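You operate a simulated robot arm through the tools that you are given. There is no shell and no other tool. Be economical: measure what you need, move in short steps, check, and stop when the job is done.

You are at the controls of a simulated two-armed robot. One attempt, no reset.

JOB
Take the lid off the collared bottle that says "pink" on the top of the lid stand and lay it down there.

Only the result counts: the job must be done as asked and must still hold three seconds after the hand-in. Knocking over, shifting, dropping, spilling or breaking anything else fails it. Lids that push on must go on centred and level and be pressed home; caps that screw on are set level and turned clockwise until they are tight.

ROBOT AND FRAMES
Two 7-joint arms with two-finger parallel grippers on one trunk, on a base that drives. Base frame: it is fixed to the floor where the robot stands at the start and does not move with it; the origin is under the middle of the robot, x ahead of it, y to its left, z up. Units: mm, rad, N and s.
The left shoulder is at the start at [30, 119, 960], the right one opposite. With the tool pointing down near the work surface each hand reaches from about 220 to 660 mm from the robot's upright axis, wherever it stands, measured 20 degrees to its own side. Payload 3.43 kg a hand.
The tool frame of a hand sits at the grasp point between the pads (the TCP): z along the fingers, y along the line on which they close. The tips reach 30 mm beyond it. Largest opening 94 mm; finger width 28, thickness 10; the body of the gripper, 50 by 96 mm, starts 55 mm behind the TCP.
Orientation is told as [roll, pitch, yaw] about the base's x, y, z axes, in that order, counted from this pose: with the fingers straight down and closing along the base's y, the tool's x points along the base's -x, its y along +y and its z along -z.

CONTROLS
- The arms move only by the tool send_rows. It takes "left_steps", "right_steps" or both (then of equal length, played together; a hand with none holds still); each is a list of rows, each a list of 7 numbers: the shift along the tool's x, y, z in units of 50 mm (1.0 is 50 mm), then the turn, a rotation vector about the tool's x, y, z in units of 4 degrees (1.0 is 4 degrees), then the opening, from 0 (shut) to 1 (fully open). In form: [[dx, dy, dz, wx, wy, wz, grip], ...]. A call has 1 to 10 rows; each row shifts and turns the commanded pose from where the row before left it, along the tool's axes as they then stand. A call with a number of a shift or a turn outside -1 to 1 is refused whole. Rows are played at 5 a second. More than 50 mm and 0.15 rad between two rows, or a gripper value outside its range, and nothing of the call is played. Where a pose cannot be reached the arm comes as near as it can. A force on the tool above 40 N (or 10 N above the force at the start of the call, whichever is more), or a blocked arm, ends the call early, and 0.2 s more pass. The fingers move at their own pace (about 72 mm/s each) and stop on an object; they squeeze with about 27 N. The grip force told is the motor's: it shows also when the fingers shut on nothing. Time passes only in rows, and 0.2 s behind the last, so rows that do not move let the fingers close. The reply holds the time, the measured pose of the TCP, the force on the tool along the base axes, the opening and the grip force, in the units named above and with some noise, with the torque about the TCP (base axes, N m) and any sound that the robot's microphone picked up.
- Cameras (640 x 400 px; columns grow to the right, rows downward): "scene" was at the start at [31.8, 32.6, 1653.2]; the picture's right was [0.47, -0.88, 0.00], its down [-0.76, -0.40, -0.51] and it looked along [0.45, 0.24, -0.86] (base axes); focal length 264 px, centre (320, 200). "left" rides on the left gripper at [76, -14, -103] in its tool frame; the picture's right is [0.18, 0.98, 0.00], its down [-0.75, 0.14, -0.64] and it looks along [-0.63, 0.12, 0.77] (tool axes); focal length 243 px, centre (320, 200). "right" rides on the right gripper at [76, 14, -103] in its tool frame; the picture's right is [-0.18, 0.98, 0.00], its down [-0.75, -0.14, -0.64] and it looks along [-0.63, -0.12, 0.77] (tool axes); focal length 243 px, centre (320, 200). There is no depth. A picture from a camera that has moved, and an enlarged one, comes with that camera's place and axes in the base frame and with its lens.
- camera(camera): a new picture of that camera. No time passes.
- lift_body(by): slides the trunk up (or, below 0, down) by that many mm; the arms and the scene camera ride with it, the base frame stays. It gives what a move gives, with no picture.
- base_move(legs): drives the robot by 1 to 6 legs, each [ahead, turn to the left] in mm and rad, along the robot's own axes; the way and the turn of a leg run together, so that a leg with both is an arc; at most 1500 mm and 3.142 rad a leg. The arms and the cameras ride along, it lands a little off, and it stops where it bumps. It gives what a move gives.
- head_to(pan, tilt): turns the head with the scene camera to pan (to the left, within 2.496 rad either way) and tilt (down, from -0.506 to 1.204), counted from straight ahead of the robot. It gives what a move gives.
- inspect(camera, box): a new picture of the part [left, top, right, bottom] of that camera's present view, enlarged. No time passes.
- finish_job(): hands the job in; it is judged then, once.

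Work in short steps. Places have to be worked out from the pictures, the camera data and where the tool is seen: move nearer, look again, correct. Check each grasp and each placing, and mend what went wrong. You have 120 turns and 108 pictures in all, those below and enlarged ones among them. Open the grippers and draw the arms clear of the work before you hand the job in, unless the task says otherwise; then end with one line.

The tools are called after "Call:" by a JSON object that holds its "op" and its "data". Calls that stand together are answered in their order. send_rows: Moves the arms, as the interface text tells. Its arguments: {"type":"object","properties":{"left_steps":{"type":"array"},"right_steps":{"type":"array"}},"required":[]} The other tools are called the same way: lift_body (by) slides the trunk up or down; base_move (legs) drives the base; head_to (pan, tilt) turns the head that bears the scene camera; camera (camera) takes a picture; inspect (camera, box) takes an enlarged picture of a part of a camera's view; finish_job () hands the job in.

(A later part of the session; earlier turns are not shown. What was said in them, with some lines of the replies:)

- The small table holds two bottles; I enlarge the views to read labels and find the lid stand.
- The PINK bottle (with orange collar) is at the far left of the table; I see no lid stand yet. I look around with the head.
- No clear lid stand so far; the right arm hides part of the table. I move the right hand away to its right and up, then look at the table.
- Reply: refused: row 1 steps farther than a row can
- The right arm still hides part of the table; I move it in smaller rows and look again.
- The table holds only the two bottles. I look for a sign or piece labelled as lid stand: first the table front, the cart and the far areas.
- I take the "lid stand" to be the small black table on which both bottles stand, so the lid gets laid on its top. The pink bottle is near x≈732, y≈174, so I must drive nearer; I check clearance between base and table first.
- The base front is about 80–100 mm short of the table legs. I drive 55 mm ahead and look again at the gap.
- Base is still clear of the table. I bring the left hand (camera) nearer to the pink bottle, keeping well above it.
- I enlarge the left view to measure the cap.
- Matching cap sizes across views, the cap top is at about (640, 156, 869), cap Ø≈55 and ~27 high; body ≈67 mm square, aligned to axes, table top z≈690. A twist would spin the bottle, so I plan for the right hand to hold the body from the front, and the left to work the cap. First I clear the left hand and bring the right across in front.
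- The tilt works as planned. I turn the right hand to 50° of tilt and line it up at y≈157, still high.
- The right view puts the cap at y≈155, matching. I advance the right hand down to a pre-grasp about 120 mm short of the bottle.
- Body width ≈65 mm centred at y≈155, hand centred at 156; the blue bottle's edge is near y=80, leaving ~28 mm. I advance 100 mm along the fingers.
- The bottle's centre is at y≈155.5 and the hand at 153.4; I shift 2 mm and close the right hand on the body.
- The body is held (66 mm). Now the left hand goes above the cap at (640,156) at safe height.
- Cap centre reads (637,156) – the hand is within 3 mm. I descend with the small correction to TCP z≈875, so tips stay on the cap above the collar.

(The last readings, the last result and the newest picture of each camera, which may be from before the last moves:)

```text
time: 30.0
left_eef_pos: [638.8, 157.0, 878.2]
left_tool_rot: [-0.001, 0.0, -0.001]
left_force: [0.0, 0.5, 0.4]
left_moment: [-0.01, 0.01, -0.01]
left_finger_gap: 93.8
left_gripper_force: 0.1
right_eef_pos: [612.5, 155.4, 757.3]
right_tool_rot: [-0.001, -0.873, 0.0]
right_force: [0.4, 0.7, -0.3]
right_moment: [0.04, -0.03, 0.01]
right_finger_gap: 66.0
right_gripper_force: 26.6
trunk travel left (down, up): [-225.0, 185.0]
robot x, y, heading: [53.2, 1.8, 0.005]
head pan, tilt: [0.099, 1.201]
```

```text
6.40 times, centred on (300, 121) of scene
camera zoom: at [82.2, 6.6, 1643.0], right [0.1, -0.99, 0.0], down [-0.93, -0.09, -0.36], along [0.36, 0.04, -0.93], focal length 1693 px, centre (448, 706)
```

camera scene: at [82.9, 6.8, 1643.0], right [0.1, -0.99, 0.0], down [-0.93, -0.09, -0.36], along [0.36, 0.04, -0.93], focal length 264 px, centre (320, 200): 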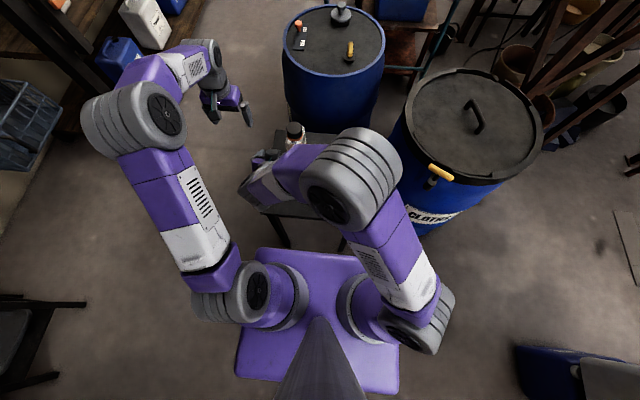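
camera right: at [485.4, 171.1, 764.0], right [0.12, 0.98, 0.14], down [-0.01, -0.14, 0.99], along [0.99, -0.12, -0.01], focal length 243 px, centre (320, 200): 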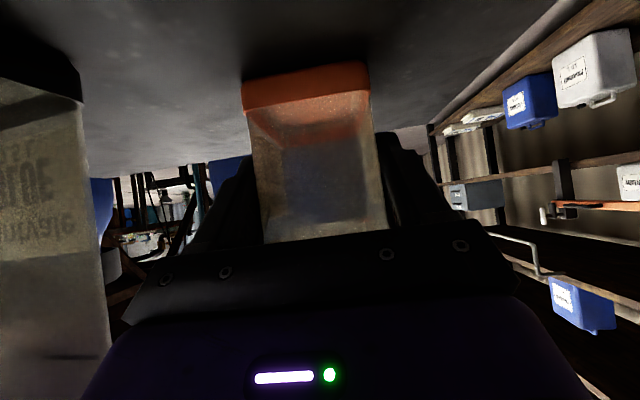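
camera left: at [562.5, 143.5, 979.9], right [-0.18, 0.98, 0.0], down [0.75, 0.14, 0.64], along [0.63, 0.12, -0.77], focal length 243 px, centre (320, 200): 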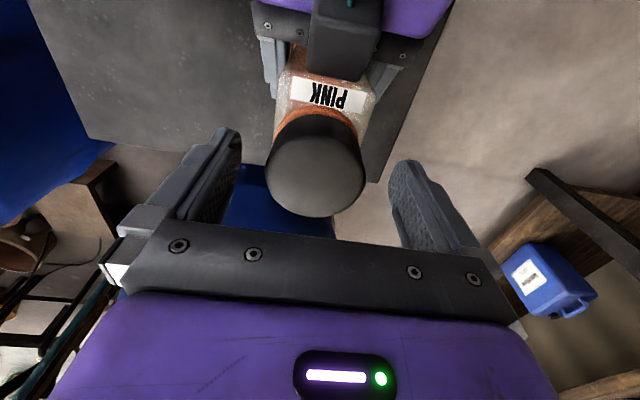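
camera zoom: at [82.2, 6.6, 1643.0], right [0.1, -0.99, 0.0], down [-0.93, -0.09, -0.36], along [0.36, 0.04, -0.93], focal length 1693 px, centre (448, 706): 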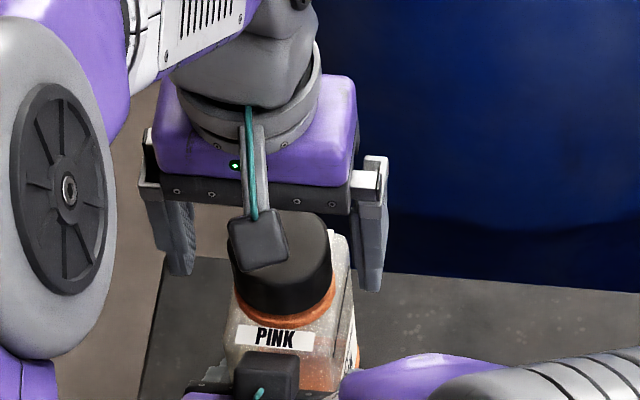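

Cap centre (636,155,869). I lower 4 mm and close the left hand on the cap.

Call:
{"op": "send_rows", "data": {"left_steps": [[0.04, -0.02, 0.08, 0, 0, 0, 1], [0, 0, 0, 0, 0, 0, 0.7], [0, 0, 0, 0, 0, 0, 0.5], [0, 0, 0, 0, 0, 0, 0.4], [0, 0, 0, 0, 0, 0, 0.3]]}}

Call:
{"op": "camera", "data": {"camera": "left"}}

```text
time: 31.2
left_eef_pos: [637.3, 155.5, 875.4]
left_tool_rot: [0.001, 0.001, -0.001]
left_force: [0.6, -0.5, -0.9]
left_moment: [-0.04, -0.01, 0.01]
left_finger_gap: 56.8
left_gripper_force: 26.8
right_eef_pos: [612.0, 156.8, 756.2]
right_tool_rot: [0.0, -0.872, 0.001]
right_force: [-0.9, 1.5, -0.1]
right_moment: [-0.14, -0.04, -0.01]
right_finger_gap: 66.0
right_gripper_force: 27.0
trunk travel left (down, up): [-225.0, 185.0]
robot x, y, heading: [50.5, 1.4, 0.003]
head pan, tilt: [0.099, 1.201]
heard: snap
```

```text
68 pictures are left
camera left: at [560.4, 142.1, 976.4], right [-0.18, 0.98, 0.0], down [0.75, 0.14, 0.64], along [0.63, 0.12, -0.77], focal length 243 px, centre (320, 200)
```

left: 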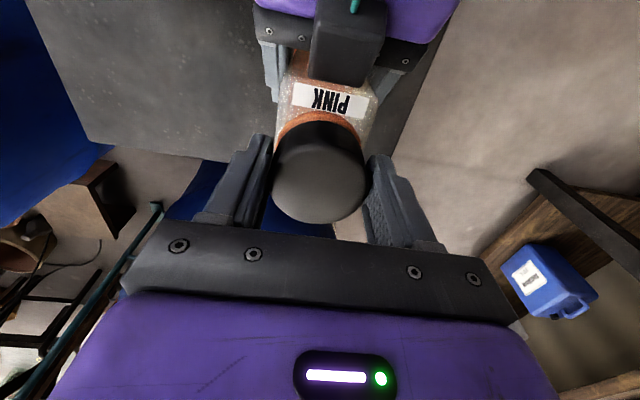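

A "snap" was heard at the squeeze. I try a gentle upward pull first, watching forces.

Call:
{"op": "send_rows", "data": {"left_steps": [[0, 0, -0.04, 0, 0, 0, 0.3], [0, 0, -0.04, 0, 0, 0, 0.3], [0, 0, -0.04, 0, 0, 0, 0.3]]}}

Call:
{"op": "inspect", "data": {"camera": "left", "box": [240, 60, 400, 240]}}

```text
time: 32.0
left_eef_pos: [636.5, 155.5, 879.8]
left_tool_rot: [-0.001, 0.0, 0.0]
left_force: [-1.2, -4.0, -0.8]
left_moment: [-0.04, 0.06, -0.02]
left_finger_gap: 57.2
left_gripper_force: 26.6
right_eef_pos: [613.7, 156.5, 756.0]
right_tool_rot: [0.001, -0.872, -0.001]
right_force: [1.8, 3.0, 0.1]
right_moment: [-0.26, 0.11, 0.08]
right_finger_gap: 66.0
right_gripper_force: 26.9
trunk travel left (down, up): [-225.0, 185.0]
robot x, y, heading: [54.0, 0.6, -0.001]
head pan, tilt: [0.099, 1.201]
```

```text
2.22 times, centred on (320, 150) of left
camera zoom: at [561.1, 142.3, 982.0], right [-0.18, 0.98, 0.0], down [0.75, 0.14, 0.64], along [0.63, 0.12, -0.77], focal length 539 px, centre (320, 311)
```

zoom: 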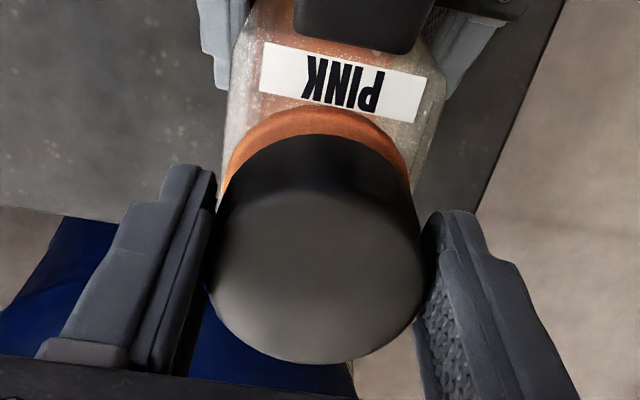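

Vertical force is negligible and more of the collar shows, so the lid seems to come up. I lift another 10 mm.

Call:
{"op": "send_rows", "data": {"left_steps": [[0, 0, -0.05, 0, 0, 0, 0.3], [0, 0, -0.05, 0, 0, 0, 0.3], [0, 0, -0.05, 0, 0, 0, 0.3], [0, 0, -0.05, 0, 0, 0, 0.3]]}}

Call:
{"op": "inspect", "data": {"camera": "left", "box": [240, 60, 400, 240]}}

Call:
{"op": "inspect", "data": {"camera": "scene", "box": [250, 90, 350, 152]}}

```text
time: 33.0
left_eef_pos: [638.8, 159.4, 889.1]
left_tool_rot: [0.004, -0.002, 0.001]
left_force: [-0.1, 0.5, 0.1]
left_moment: [-0.02, 0.03, -0.02]
left_finger_gap: 56.0
left_gripper_force: 26.7
right_eef_pos: [612.9, 155.5, 756.5]
right_tool_rot: [-0.001, -0.874, -0.001]
right_force: [-0.8, -0.8, 2.3]
right_moment: [0.1, -0.18, 0.02]
right_finger_gap: 66.1
right_gripper_force: 27.2
trunk travel left (down, up): [-225.0, 185.0]
robot x, y, heading: [57.7, 2.6, 0.0]
head pan, tilt: [0.099, 1.201]
```

```text
2.22 times, centred on (320, 150) of left
camera zoom: at [562.2, 145.2, 991.3], right [-0.19, 0.98, 0.0], down [0.75, 0.14, 0.64], along [0.63, 0.12, -0.76], focal length 539 px, centre (320, 311)
```

zoom: 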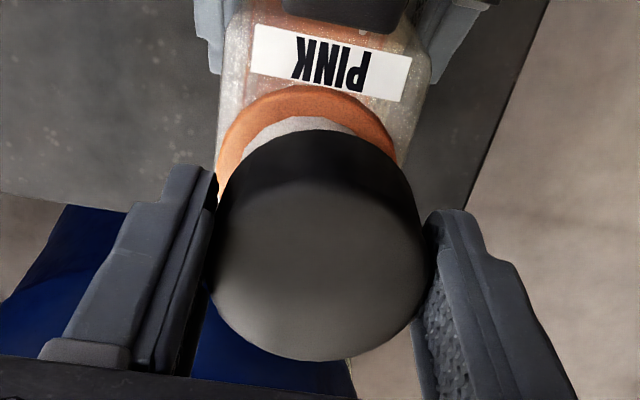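

```text
6.40 times, centred on (300, 121) of scene
camera zoom: at [81.7, 6.7, 1643.0], right [0.1, -0.99, 0.0], down [-0.93, -0.09, -0.36], along [0.36, 0.04, -0.93], focal length 1693 px, centre (448, 706)
```

zoom: 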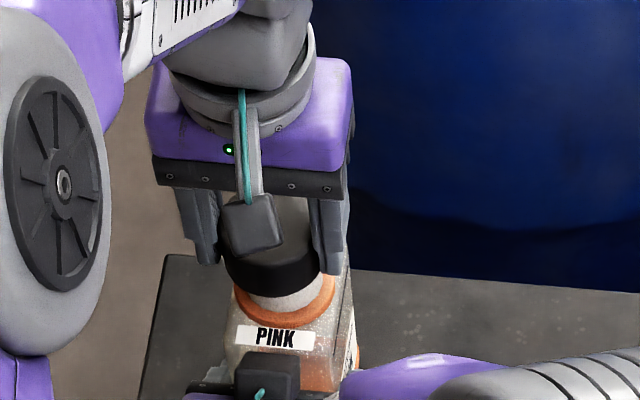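

The lid is off its seat (neck visible). I lift it clear by ~60 mm straight up.

Call:
{"op": "send_rows", "data": {"left_steps": [[0, 0, -0.2, 0, 0, 0, 0.3], [0, 0, -0.2, 0, 0, 0, 0.3], [0, 0, -0.4, 0, 0, 0, 0.3], [0, 0, -0.5, 0, 0, 0, 0.3]]}}

Call:
{"op": "camera", "data": {"camera": "left"}}

Call:
{"op": "camera", "data": {"camera": "scene"}}

```text
time: 34.0
left_eef_pos: [636.2, 155.3, 952.3]
left_tool_rot: [-0.001, 0.001, 0.0]
left_force: [-0.3, -0.8, -0.6]
left_moment: [-0.03, 0.02, -0.02]
left_finger_gap: 55.8
left_gripper_force: 27.5
right_eef_pos: [613.3, 155.8, 755.9]
right_tool_rot: [-0.001, -0.871, 0.002]
right_force: [-0.5, -0.8, 1.9]
right_moment: [0.02, -0.09, 0.0]
right_finger_gap: 65.8
right_gripper_force: 26.9
trunk travel left (down, up): [-225.0, 185.0]
robot x, y, heading: [54.6, -2.0, -0.001]
head pan, tilt: [0.099, 1.201]
```

```text
64 pictures are left
camera left: at [559.8, 140.3, 1055.0], right [-0.18, 0.98, 0.0], down [0.75, 0.14, 0.64], along [0.63, 0.12, -0.77], focal length 243 px, centre (320, 200)
```

left: 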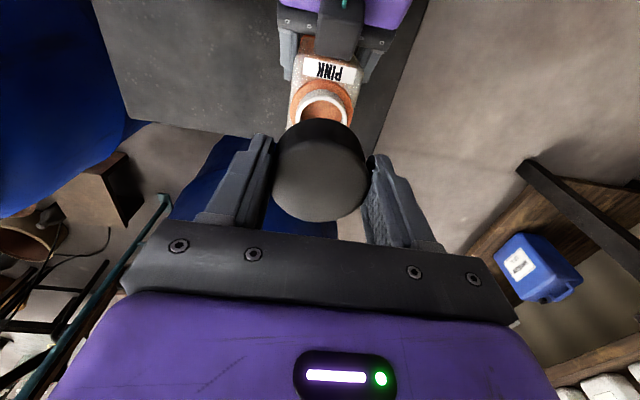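

```text
63 pictures are left
camera scene: at [81.7, 6.5, 1643.0], right [0.1, -0.99, 0.0], down [-0.93, -0.09, -0.36], along [0.36, 0.04, -0.93], focal length 264 px, centre (320, 200)
```

scene: 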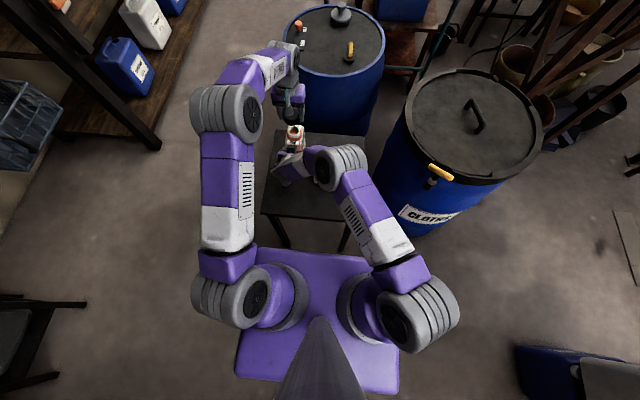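

The lid is free in the left hand. I open the right hand and back it out along its approach, then up and away to the right.

Call:
{"op": "send_rows", "data": {"right_steps": [[0, 0, 0, 0, 0, 0, 0.8], [0, 0, 0, 0, 0, 0, 1], [0, 0, 0, 0, 0, 0, 1], [0, 0, -0.6, 0, 0, 0, 1], [0, 0, -0.6, 0, 0, 0, 1], [0, 0, -0.6, 0, 0, 0, 1], [0, 0, -0.6, 0, 0, 0, 1]]}}

Call:
{"op": "send_rows", "data": {"right_steps": [[-0.35, 0, -0.7, 0, 0, 0, 1], [-0.35, 0, -0.7, 0, 0, 0, 1], [-0.35, 0, -0.7, 0, 0, 0, 1], [-0.35, 0, -0.7, 0, 0, 0, 1], [-0.35, 0, -0.7, 0, 0, 0, 1], [-0.3, -0.2, -0.6, 0, 0, 0, 1]]}}

Call:
{"op": "send_rows", "data": {"right_steps": [[0, -0.9, 0, 0, 1, 0, 1], [0, -0.9, 0, 0, 1, 0, 1], [0, -0.9, 0, 0, 1, 0, 1], [0, -0.9, 0, 0, 1, 0, 1], [0, -0.9, 0, 0, 1, 0, 1], [0, -0.9, 0, 0, 1, 0, 1], [0, -0.9, 0, 0, 1, 0, 1], [0, -0.9, 0, 0, 1, 0, 1]]}}

Call:
{"op": "camera", "data": {"camera": "scene"}}

```text
time: 35.6
left_eef_pos: [635.7, 154.1, 954.0]
left_tool_rot: [-0.001, -0.001, 0.001]
left_force: [-0.3, 1.2, -0.1]
left_moment: [0.0, 0.02, -0.02]
left_finger_gap: 55.5
left_gripper_force: 27.3
right_eef_pos: [520.2, 160.3, 833.6]
right_tool_rot: [0.0, -0.871, 0.0]
right_force: [-0.5, 0.1, 0.0]
right_moment: [0.01, -0.02, 0.01]
right_finger_gap: 94.1
right_gripper_force: 0.2
trunk travel left (down, up): [-225.0, 185.0]
robot x, y, heading: [49.7, -0.7, 0.001]
head pan, tilt: [0.099, 1.201]
```

```text
time: 37.2
left_eef_pos: [637.8, 154.1, 960.6]
left_tool_rot: [-0.003, -0.012, 0.001]
left_force: [0.5, 0.0, -0.5]
left_moment: [-0.03, 0.01, -0.03]
left_finger_gap: 55.3
left_gripper_force: 26.7
right_eef_pos: [438.0, 132.2, 1022.7]
right_tool_rot: [-0.068, -0.851, 0.02]
right_force: [-0.8, 0.9, -0.5]
right_moment: [0.03, -0.03, 0.01]
right_finger_gap: 93.9
right_gripper_force: 0.2
trunk travel left (down, up): [-225.0, 185.0]
robot x, y, heading: [52.7, 1.7, -0.003]
head pan, tilt: [0.099, 1.201]
stopped in row 6 (right hand): the arm was blocked; the commanded pose is now the measured one
```

```text
time: 39.0
left_eef_pos: [637.6, 152.8, 959.6]
left_tool_rot: [-0.005, -0.012, 0.003]
left_force: [-0.5, 0.1, 0.4]
left_moment: [0.0, -0.01, -0.01]
left_finger_gap: 55.3
left_gripper_force: 26.8
right_eef_pos: [430.4, -228.1, 1036.9]
right_tool_rot: [-0.044, -0.293, -0.02]
right_force: [-0.4, 0.1, 0.0]
right_moment: [0.01, 0.05, 0.02]
right_finger_gap: 94.1
right_gripper_force: 0.0
trunk travel left (down, up): [-225.0, 185.0]
robot x, y, heading: [51.7, 0.6, 0.005]
head pan, tilt: [0.099, 1.201]
```

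```text
62 pictures are left
camera scene: at [82.2, 5.5, 1643.0], right [0.1, -0.99, 0.0], down [-0.93, -0.09, -0.36], along [0.36, 0.04, -0.93], focal length 264 px, centre (320, 200)
```

scene: 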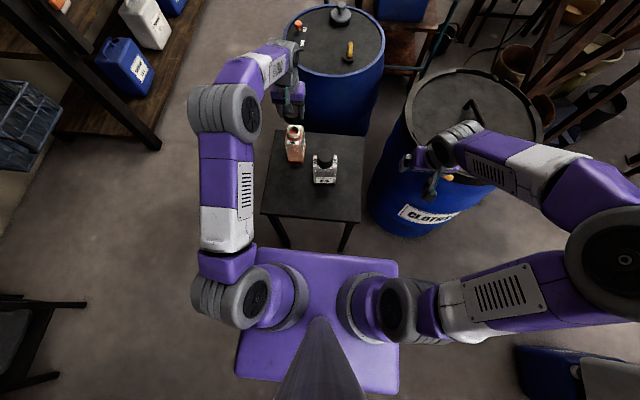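

The right arm lightly brushed the left one while withdrawing, but both bottles stand in place and the lid is still held. I check the lid's seating in the hand.

Call:
{"op": "camera", "data": {"camera": "left"}}

Call:
{"op": "inspect", "data": {"camera": "scene", "box": [240, 70, 400, 230]}}

```text
61 pictures are left
camera left: at [560.8, 139.6, 1060.9], right [-0.18, 0.98, -0.01], down [0.75, 0.14, 0.65], along [0.64, 0.12, -0.76], focal length 243 px, centre (320, 200)
```

left: 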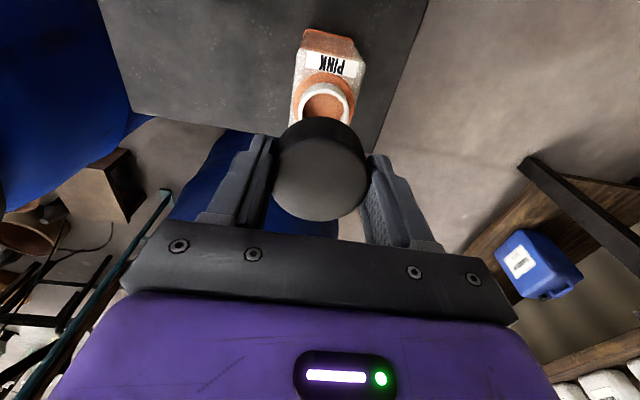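

```text
2.50 times, centred on (320, 150) of scene
camera zoom: at [82.2, 5.5, 1643.0], right [0.1, -0.99, 0.0], down [-0.93, -0.09, -0.36], along [0.36, 0.04, -0.93], focal length 661 px, centre (320, 325)
```

zoom: 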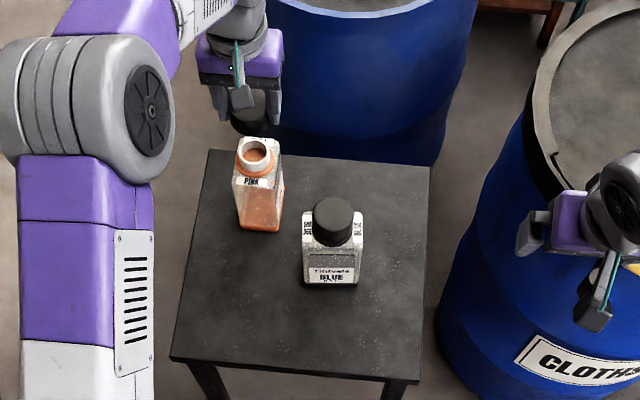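

I carry the lid back over the free front-left part of the table, (465,175), correct the slight tilt, and descend to about z=765.

Call:
{"op": "send_rows", "data": {"left_steps": [[0.86, 0.11, 0, 0, 0.17, 0, 0.3], [0.86, 0.11, 0, 0, 0, 0, 0.3], [0.86, 0.11, 0, 0, 0, 0, 0.3], [0.86, 0.11, 0, 0, 0, 0, 0.3], [0, 0, 0.8, 0, 0, 0, 0.3], [0, 0, 0.8, 0, 0, 0, 0.3], [0, 0, 0.8, 0, 0, 0, 0.3], [0, 0, 0.8, 0, 0, 0, 0.3], [0, 0, 0.7, 0, 0, 0, 0.3]]}}

Call:
{"op": "camera", "data": {"camera": "left"}}

Call:
{"op": "inspect", "data": {"camera": "scene", "box": [240, 110, 400, 270]}}

```text
time: 41.0
left_eef_pos: [467.3, 174.1, 766.5]
left_tool_rot: [-0.003, -0.001, 0.002]
left_force: [0.2, 0.0, 0.3]
left_moment: [0.02, 0.02, 0.02]
left_finger_gap: 54.8
left_gripper_force: 26.7
right_eef_pos: [429.1, -227.6, 1037.0]
right_tool_rot: [-0.046, -0.292, -0.014]
right_force: [-0.7, -0.9, 0.5]
right_moment: [0.01, -0.02, 0.01]
right_finger_gap: 94.2
right_gripper_force: 0.0
trunk travel left (down, up): [-225.0, 185.0]
robot x, y, heading: [52.9, -2.5, -0.0]
head pan, tilt: [0.099, 1.201]
```

```text
59 pictures are left
camera left: at [391.7, 160.4, 867.6], right [-0.19, 0.98, 0.0], down [0.75, 0.14, 0.64], along [0.63, 0.12, -0.77], focal length 243 px, centre (320, 200)
```

left: 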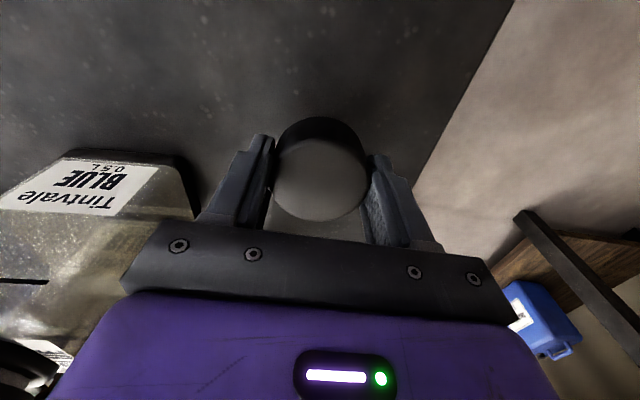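

```text
2.50 times, centred on (320, 190) of scene
camera zoom: at [82.8, 6.6, 1643.0], right [0.1, -0.99, 0.0], down [-0.93, -0.09, -0.36], along [0.36, 0.04, -0.93], focal length 661 px, centre (320, 225)
```

zoom: 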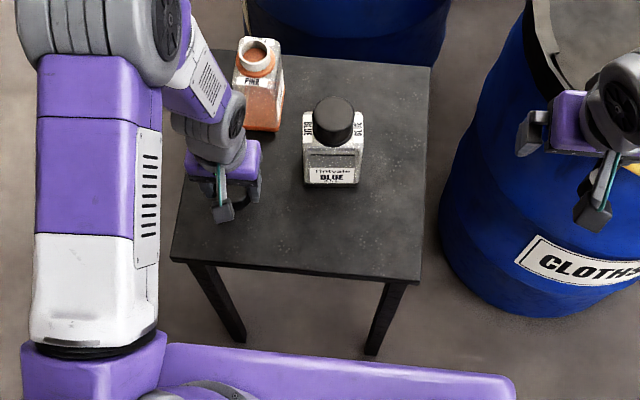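

The lid is over a free spot. I lower in small steps and watch the force.

Call:
{"op": "send_rows", "data": {"left_steps": [[0, 0, 0.12, 0, 0, 0, 0.3], [0, 0, 0.12, 0, 0, 0, 0.3], [0, 0, 0.12, 0, 0, 0, 0.3], [0, 0, 0.08, 0, 0, 0, 0.3]]}}

Call:
{"op": "send_rows", "data": {"left_steps": [[0, 0, 0.05, 0, 0, 0, 0.3], [0, 0, 0.05, 0, 0, 0, 0.3]]}}

Call:
{"op": "camera", "data": {"camera": "left"}}

```text
time: 42.0
left_eef_pos: [468.5, 174.9, 740.5]
left_tool_rot: [-0.003, -0.001, 0.003]
left_force: [0.6, 0.0, -0.3]
left_moment: [-0.02, -0.04, -0.01]
left_finger_gap: 55.1
left_gripper_force: 27.3
right_eef_pos: [429.8, -227.0, 1036.2]
right_tool_rot: [-0.045, -0.293, -0.018]
right_force: [0.0, -0.2, -0.1]
right_moment: [0.0, -0.02, -0.02]
right_finger_gap: 94.1
right_gripper_force: 0.1
trunk travel left (down, up): [-225.0, 185.0]
robot x, y, heading: [52.1, 1.3, -0.002]
head pan, tilt: [0.099, 1.201]
```

```text
time: 42.6
left_eef_pos: [467.4, 175.2, 736.7]
left_tool_rot: [-0.003, -0.002, -0.001]
left_force: [-0.4, -0.2, -0.3]
left_moment: [0.01, -0.01, -0.02]
left_finger_gap: 54.9
left_gripper_force: 27.6
right_eef_pos: [429.2, -228.5, 1035.6]
right_tool_rot: [-0.046, -0.294, -0.017]
right_force: [0.1, 0.2, 0.3]
right_moment: [-0.02, 0.03, 0.0]
right_finger_gap: 93.9
right_gripper_force: 0.2
trunk travel left (down, up): [-225.0, 185.0]
robot x, y, heading: [54.2, -2.5, -0.002]
head pan, tilt: [0.099, 1.201]
```

```text
57 pictures are left
camera left: at [390.3, 161.3, 839.4], right [-0.18, 0.98, 0.0], down [0.75, 0.14, 0.64], along [0.63, 0.12, -0.77], focal length 243 px, centre (320, 200)
```

left: 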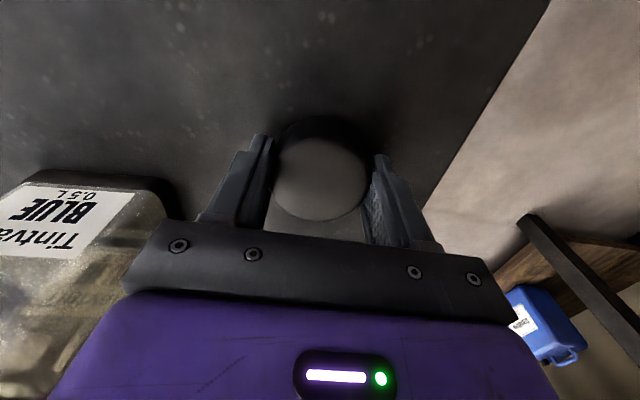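

No contact yet; I go on down in 2 mm steps.

Call:
{"op": "send_rows", "data": {"left_steps": [[0, 0, 0.04, 0, 0, 0, 0.3], [0, 0, 0.04, 0, 0, 0, 0.3]]}}

Call:
{"op": "send_rows", "data": {"left_steps": [[0, 0, 0.04, 0, 0, 0, 0.3], [0, 0, 0.04, 0, 0, 0, 0.3]]}}

```text
time: 43.2
left_eef_pos: [466.3, 174.7, 733.6]
left_tool_rot: [-0.003, -0.003, 0.003]
left_force: [-0.1, 0.3, 3.7]
left_moment: [0.01, 0.1, 0.01]
left_finger_gap: 55.0
left_gripper_force: 27.0
right_eef_pos: [430.6, -226.8, 1036.9]
right_tool_rot: [-0.047, -0.293, -0.016]
right_force: [0.6, -0.2, 0.7]
right_moment: [-0.02, 0.04, 0.01]
right_finger_gap: 94.0
right_gripper_force: 0.0
trunk travel left (down, up): [-225.0, 185.0]
robot x, y, heading: [54.0, -2.9, -0.0]
head pan, tilt: [0.099, 1.201]
```

```text
time: 43.8
left_eef_pos: [468.0, 174.5, 731.2]
left_tool_rot: [-0.004, -0.008, 0.0]
left_force: [0.0, 5.5, 33.6]
left_moment: [0.23, 0.0, 0.02]
left_finger_gap: 54.8
left_gripper_force: 27.2
right_eef_pos: [427.7, -227.8, 1037.2]
right_tool_rot: [-0.045, -0.294, -0.019]
right_force: [-0.8, 0.8, 0.1]
right_moment: [0.01, 0.0, -0.05]
right_finger_gap: 94.1
right_gripper_force: 0.0
trunk travel left (down, up): [-225.0, 185.0]
robot x, y, heading: [52.8, -2.2, -0.007]
head pan, tilt: [0.099, 1.201]
```

Contact (33 N): the lid rests on the table. I ease up 3 mm to unload, open slowly, then rise.

Call:
{"op": "send_rows", "data": {"left_steps": [[0, 0, -0.06, 0, 0, 0, 0.3], [0, 0, 0, 0, 0, 0, 0.7], [0, 0, 0, 0, 0, 0, 1], [0, 0, 0, 0, 0, 0, 1], [0, 0, -0.3, 0, 0, 0, 1], [0, 0, -0.6, 0, 0, 0, 1], [0, 0, -0.8, 0, 0, 0, 1], [0, 0, -0.8, 0, 0, 0, 1]]}}

Call:
{"op": "camera", "data": {"camera": "left"}}

```text
time: 45.6
left_eef_pos: [466.9, 173.2, 859.4]
left_tool_rot: [-0.005, 0.0, 0.001]
left_force: [0.3, -0.3, 0.3]
left_moment: [0.0, -0.01, -0.03]
left_finger_gap: 94.0
left_gripper_force: 0.1
right_eef_pos: [429.5, -226.4, 1037.5]
right_tool_rot: [-0.045, -0.293, -0.017]
right_force: [0.0, 0.1, 0.2]
right_moment: [-0.02, -0.03, 0.02]
right_finger_gap: 94.2
right_gripper_force: 0.1
trunk travel left (down, up): [-225.0, 185.0]
robot x, y, heading: [49.0, -0.7, 0.002]
head pan, tilt: [0.099, 1.201]
```

```text
56 pictures are left
camera left: at [390.8, 159.9, 960.3], right [-0.18, 0.98, 0.0], down [0.75, 0.14, 0.64], along [0.63, 0.12, -0.77], focal length 243 px, centre (320, 200)
```

left: 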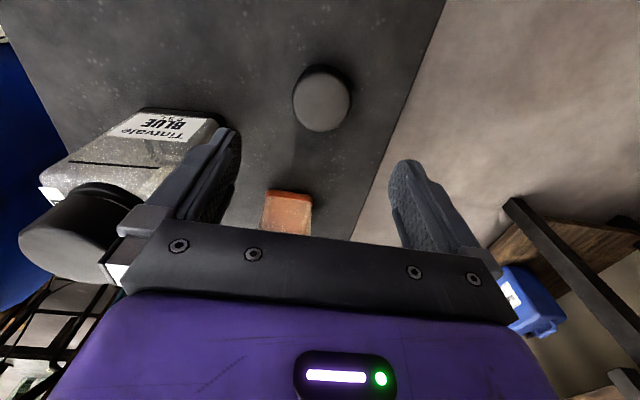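

The lid lies flat on the table. I draw the left arm up and to its side and take a final look.

Call:
{"op": "send_rows", "data": {"left_steps": [[0, 0, -0.8, 0, 0, 0, 1], [0, 0, -0.8, 0, 0, 0, 1], [0, 0, -0.8, 0, 0, 0, 1], [0, 0.8, -0.3, 0, 0, 0, 1], [0, 0.8, 0, 0, 0, 0, 1], [0, 0.8, 0, 0, 0, 0, 1]]}}

Call:
{"op": "inspect", "data": {"camera": "scene", "box": [240, 110, 400, 270]}}

```text
time: 47.0
left_eef_pos: [467.9, 295.1, 988.7]
left_tool_rot: [-0.005, -0.002, -0.001]
left_force: [-0.5, 0.2, -0.1]
left_moment: [0.0, 0.02, -0.01]
left_finger_gap: 94.1
left_gripper_force: 0.0
right_eef_pos: [430.8, -226.0, 1036.7]
right_tool_rot: [-0.046, -0.293, -0.015]
right_force: [-0.5, 0.8, -0.3]
right_moment: [0.0, -0.01, 0.01]
right_finger_gap: 94.0
right_gripper_force: 0.0
trunk travel left (down, up): [-225.0, 185.0]
robot x, y, heading: [55.1, -2.1, -0.004]
head pan, tilt: [0.099, 1.201]
```

```text
2.50 times, centred on (320, 190) of scene
camera zoom: at [82.0, 7.7, 1643.0], right [0.1, -0.99, 0.0], down [-0.93, -0.09, -0.36], along [0.36, 0.04, -0.93], focal length 661 px, centre (320, 225)
```

zoom: 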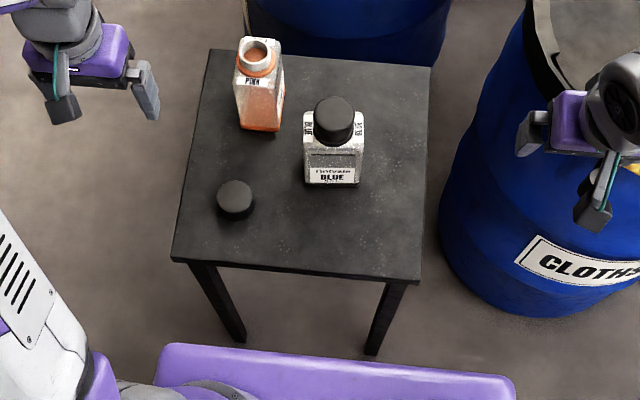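

The lid lies on the stand top, both bottles are upright and unmoved, and both hands are open and clear, so I hand in.

Call:
{"op": "finish_job", "data": {}}

```text
The job is handed in.
```

I took the lid off the "PINK" bottle and laid it flat on the small black table, which I took to be the lid stand because nothing in view was labelled as one; both bottles are upright, apparently unmoved, and both hands are open and clear.
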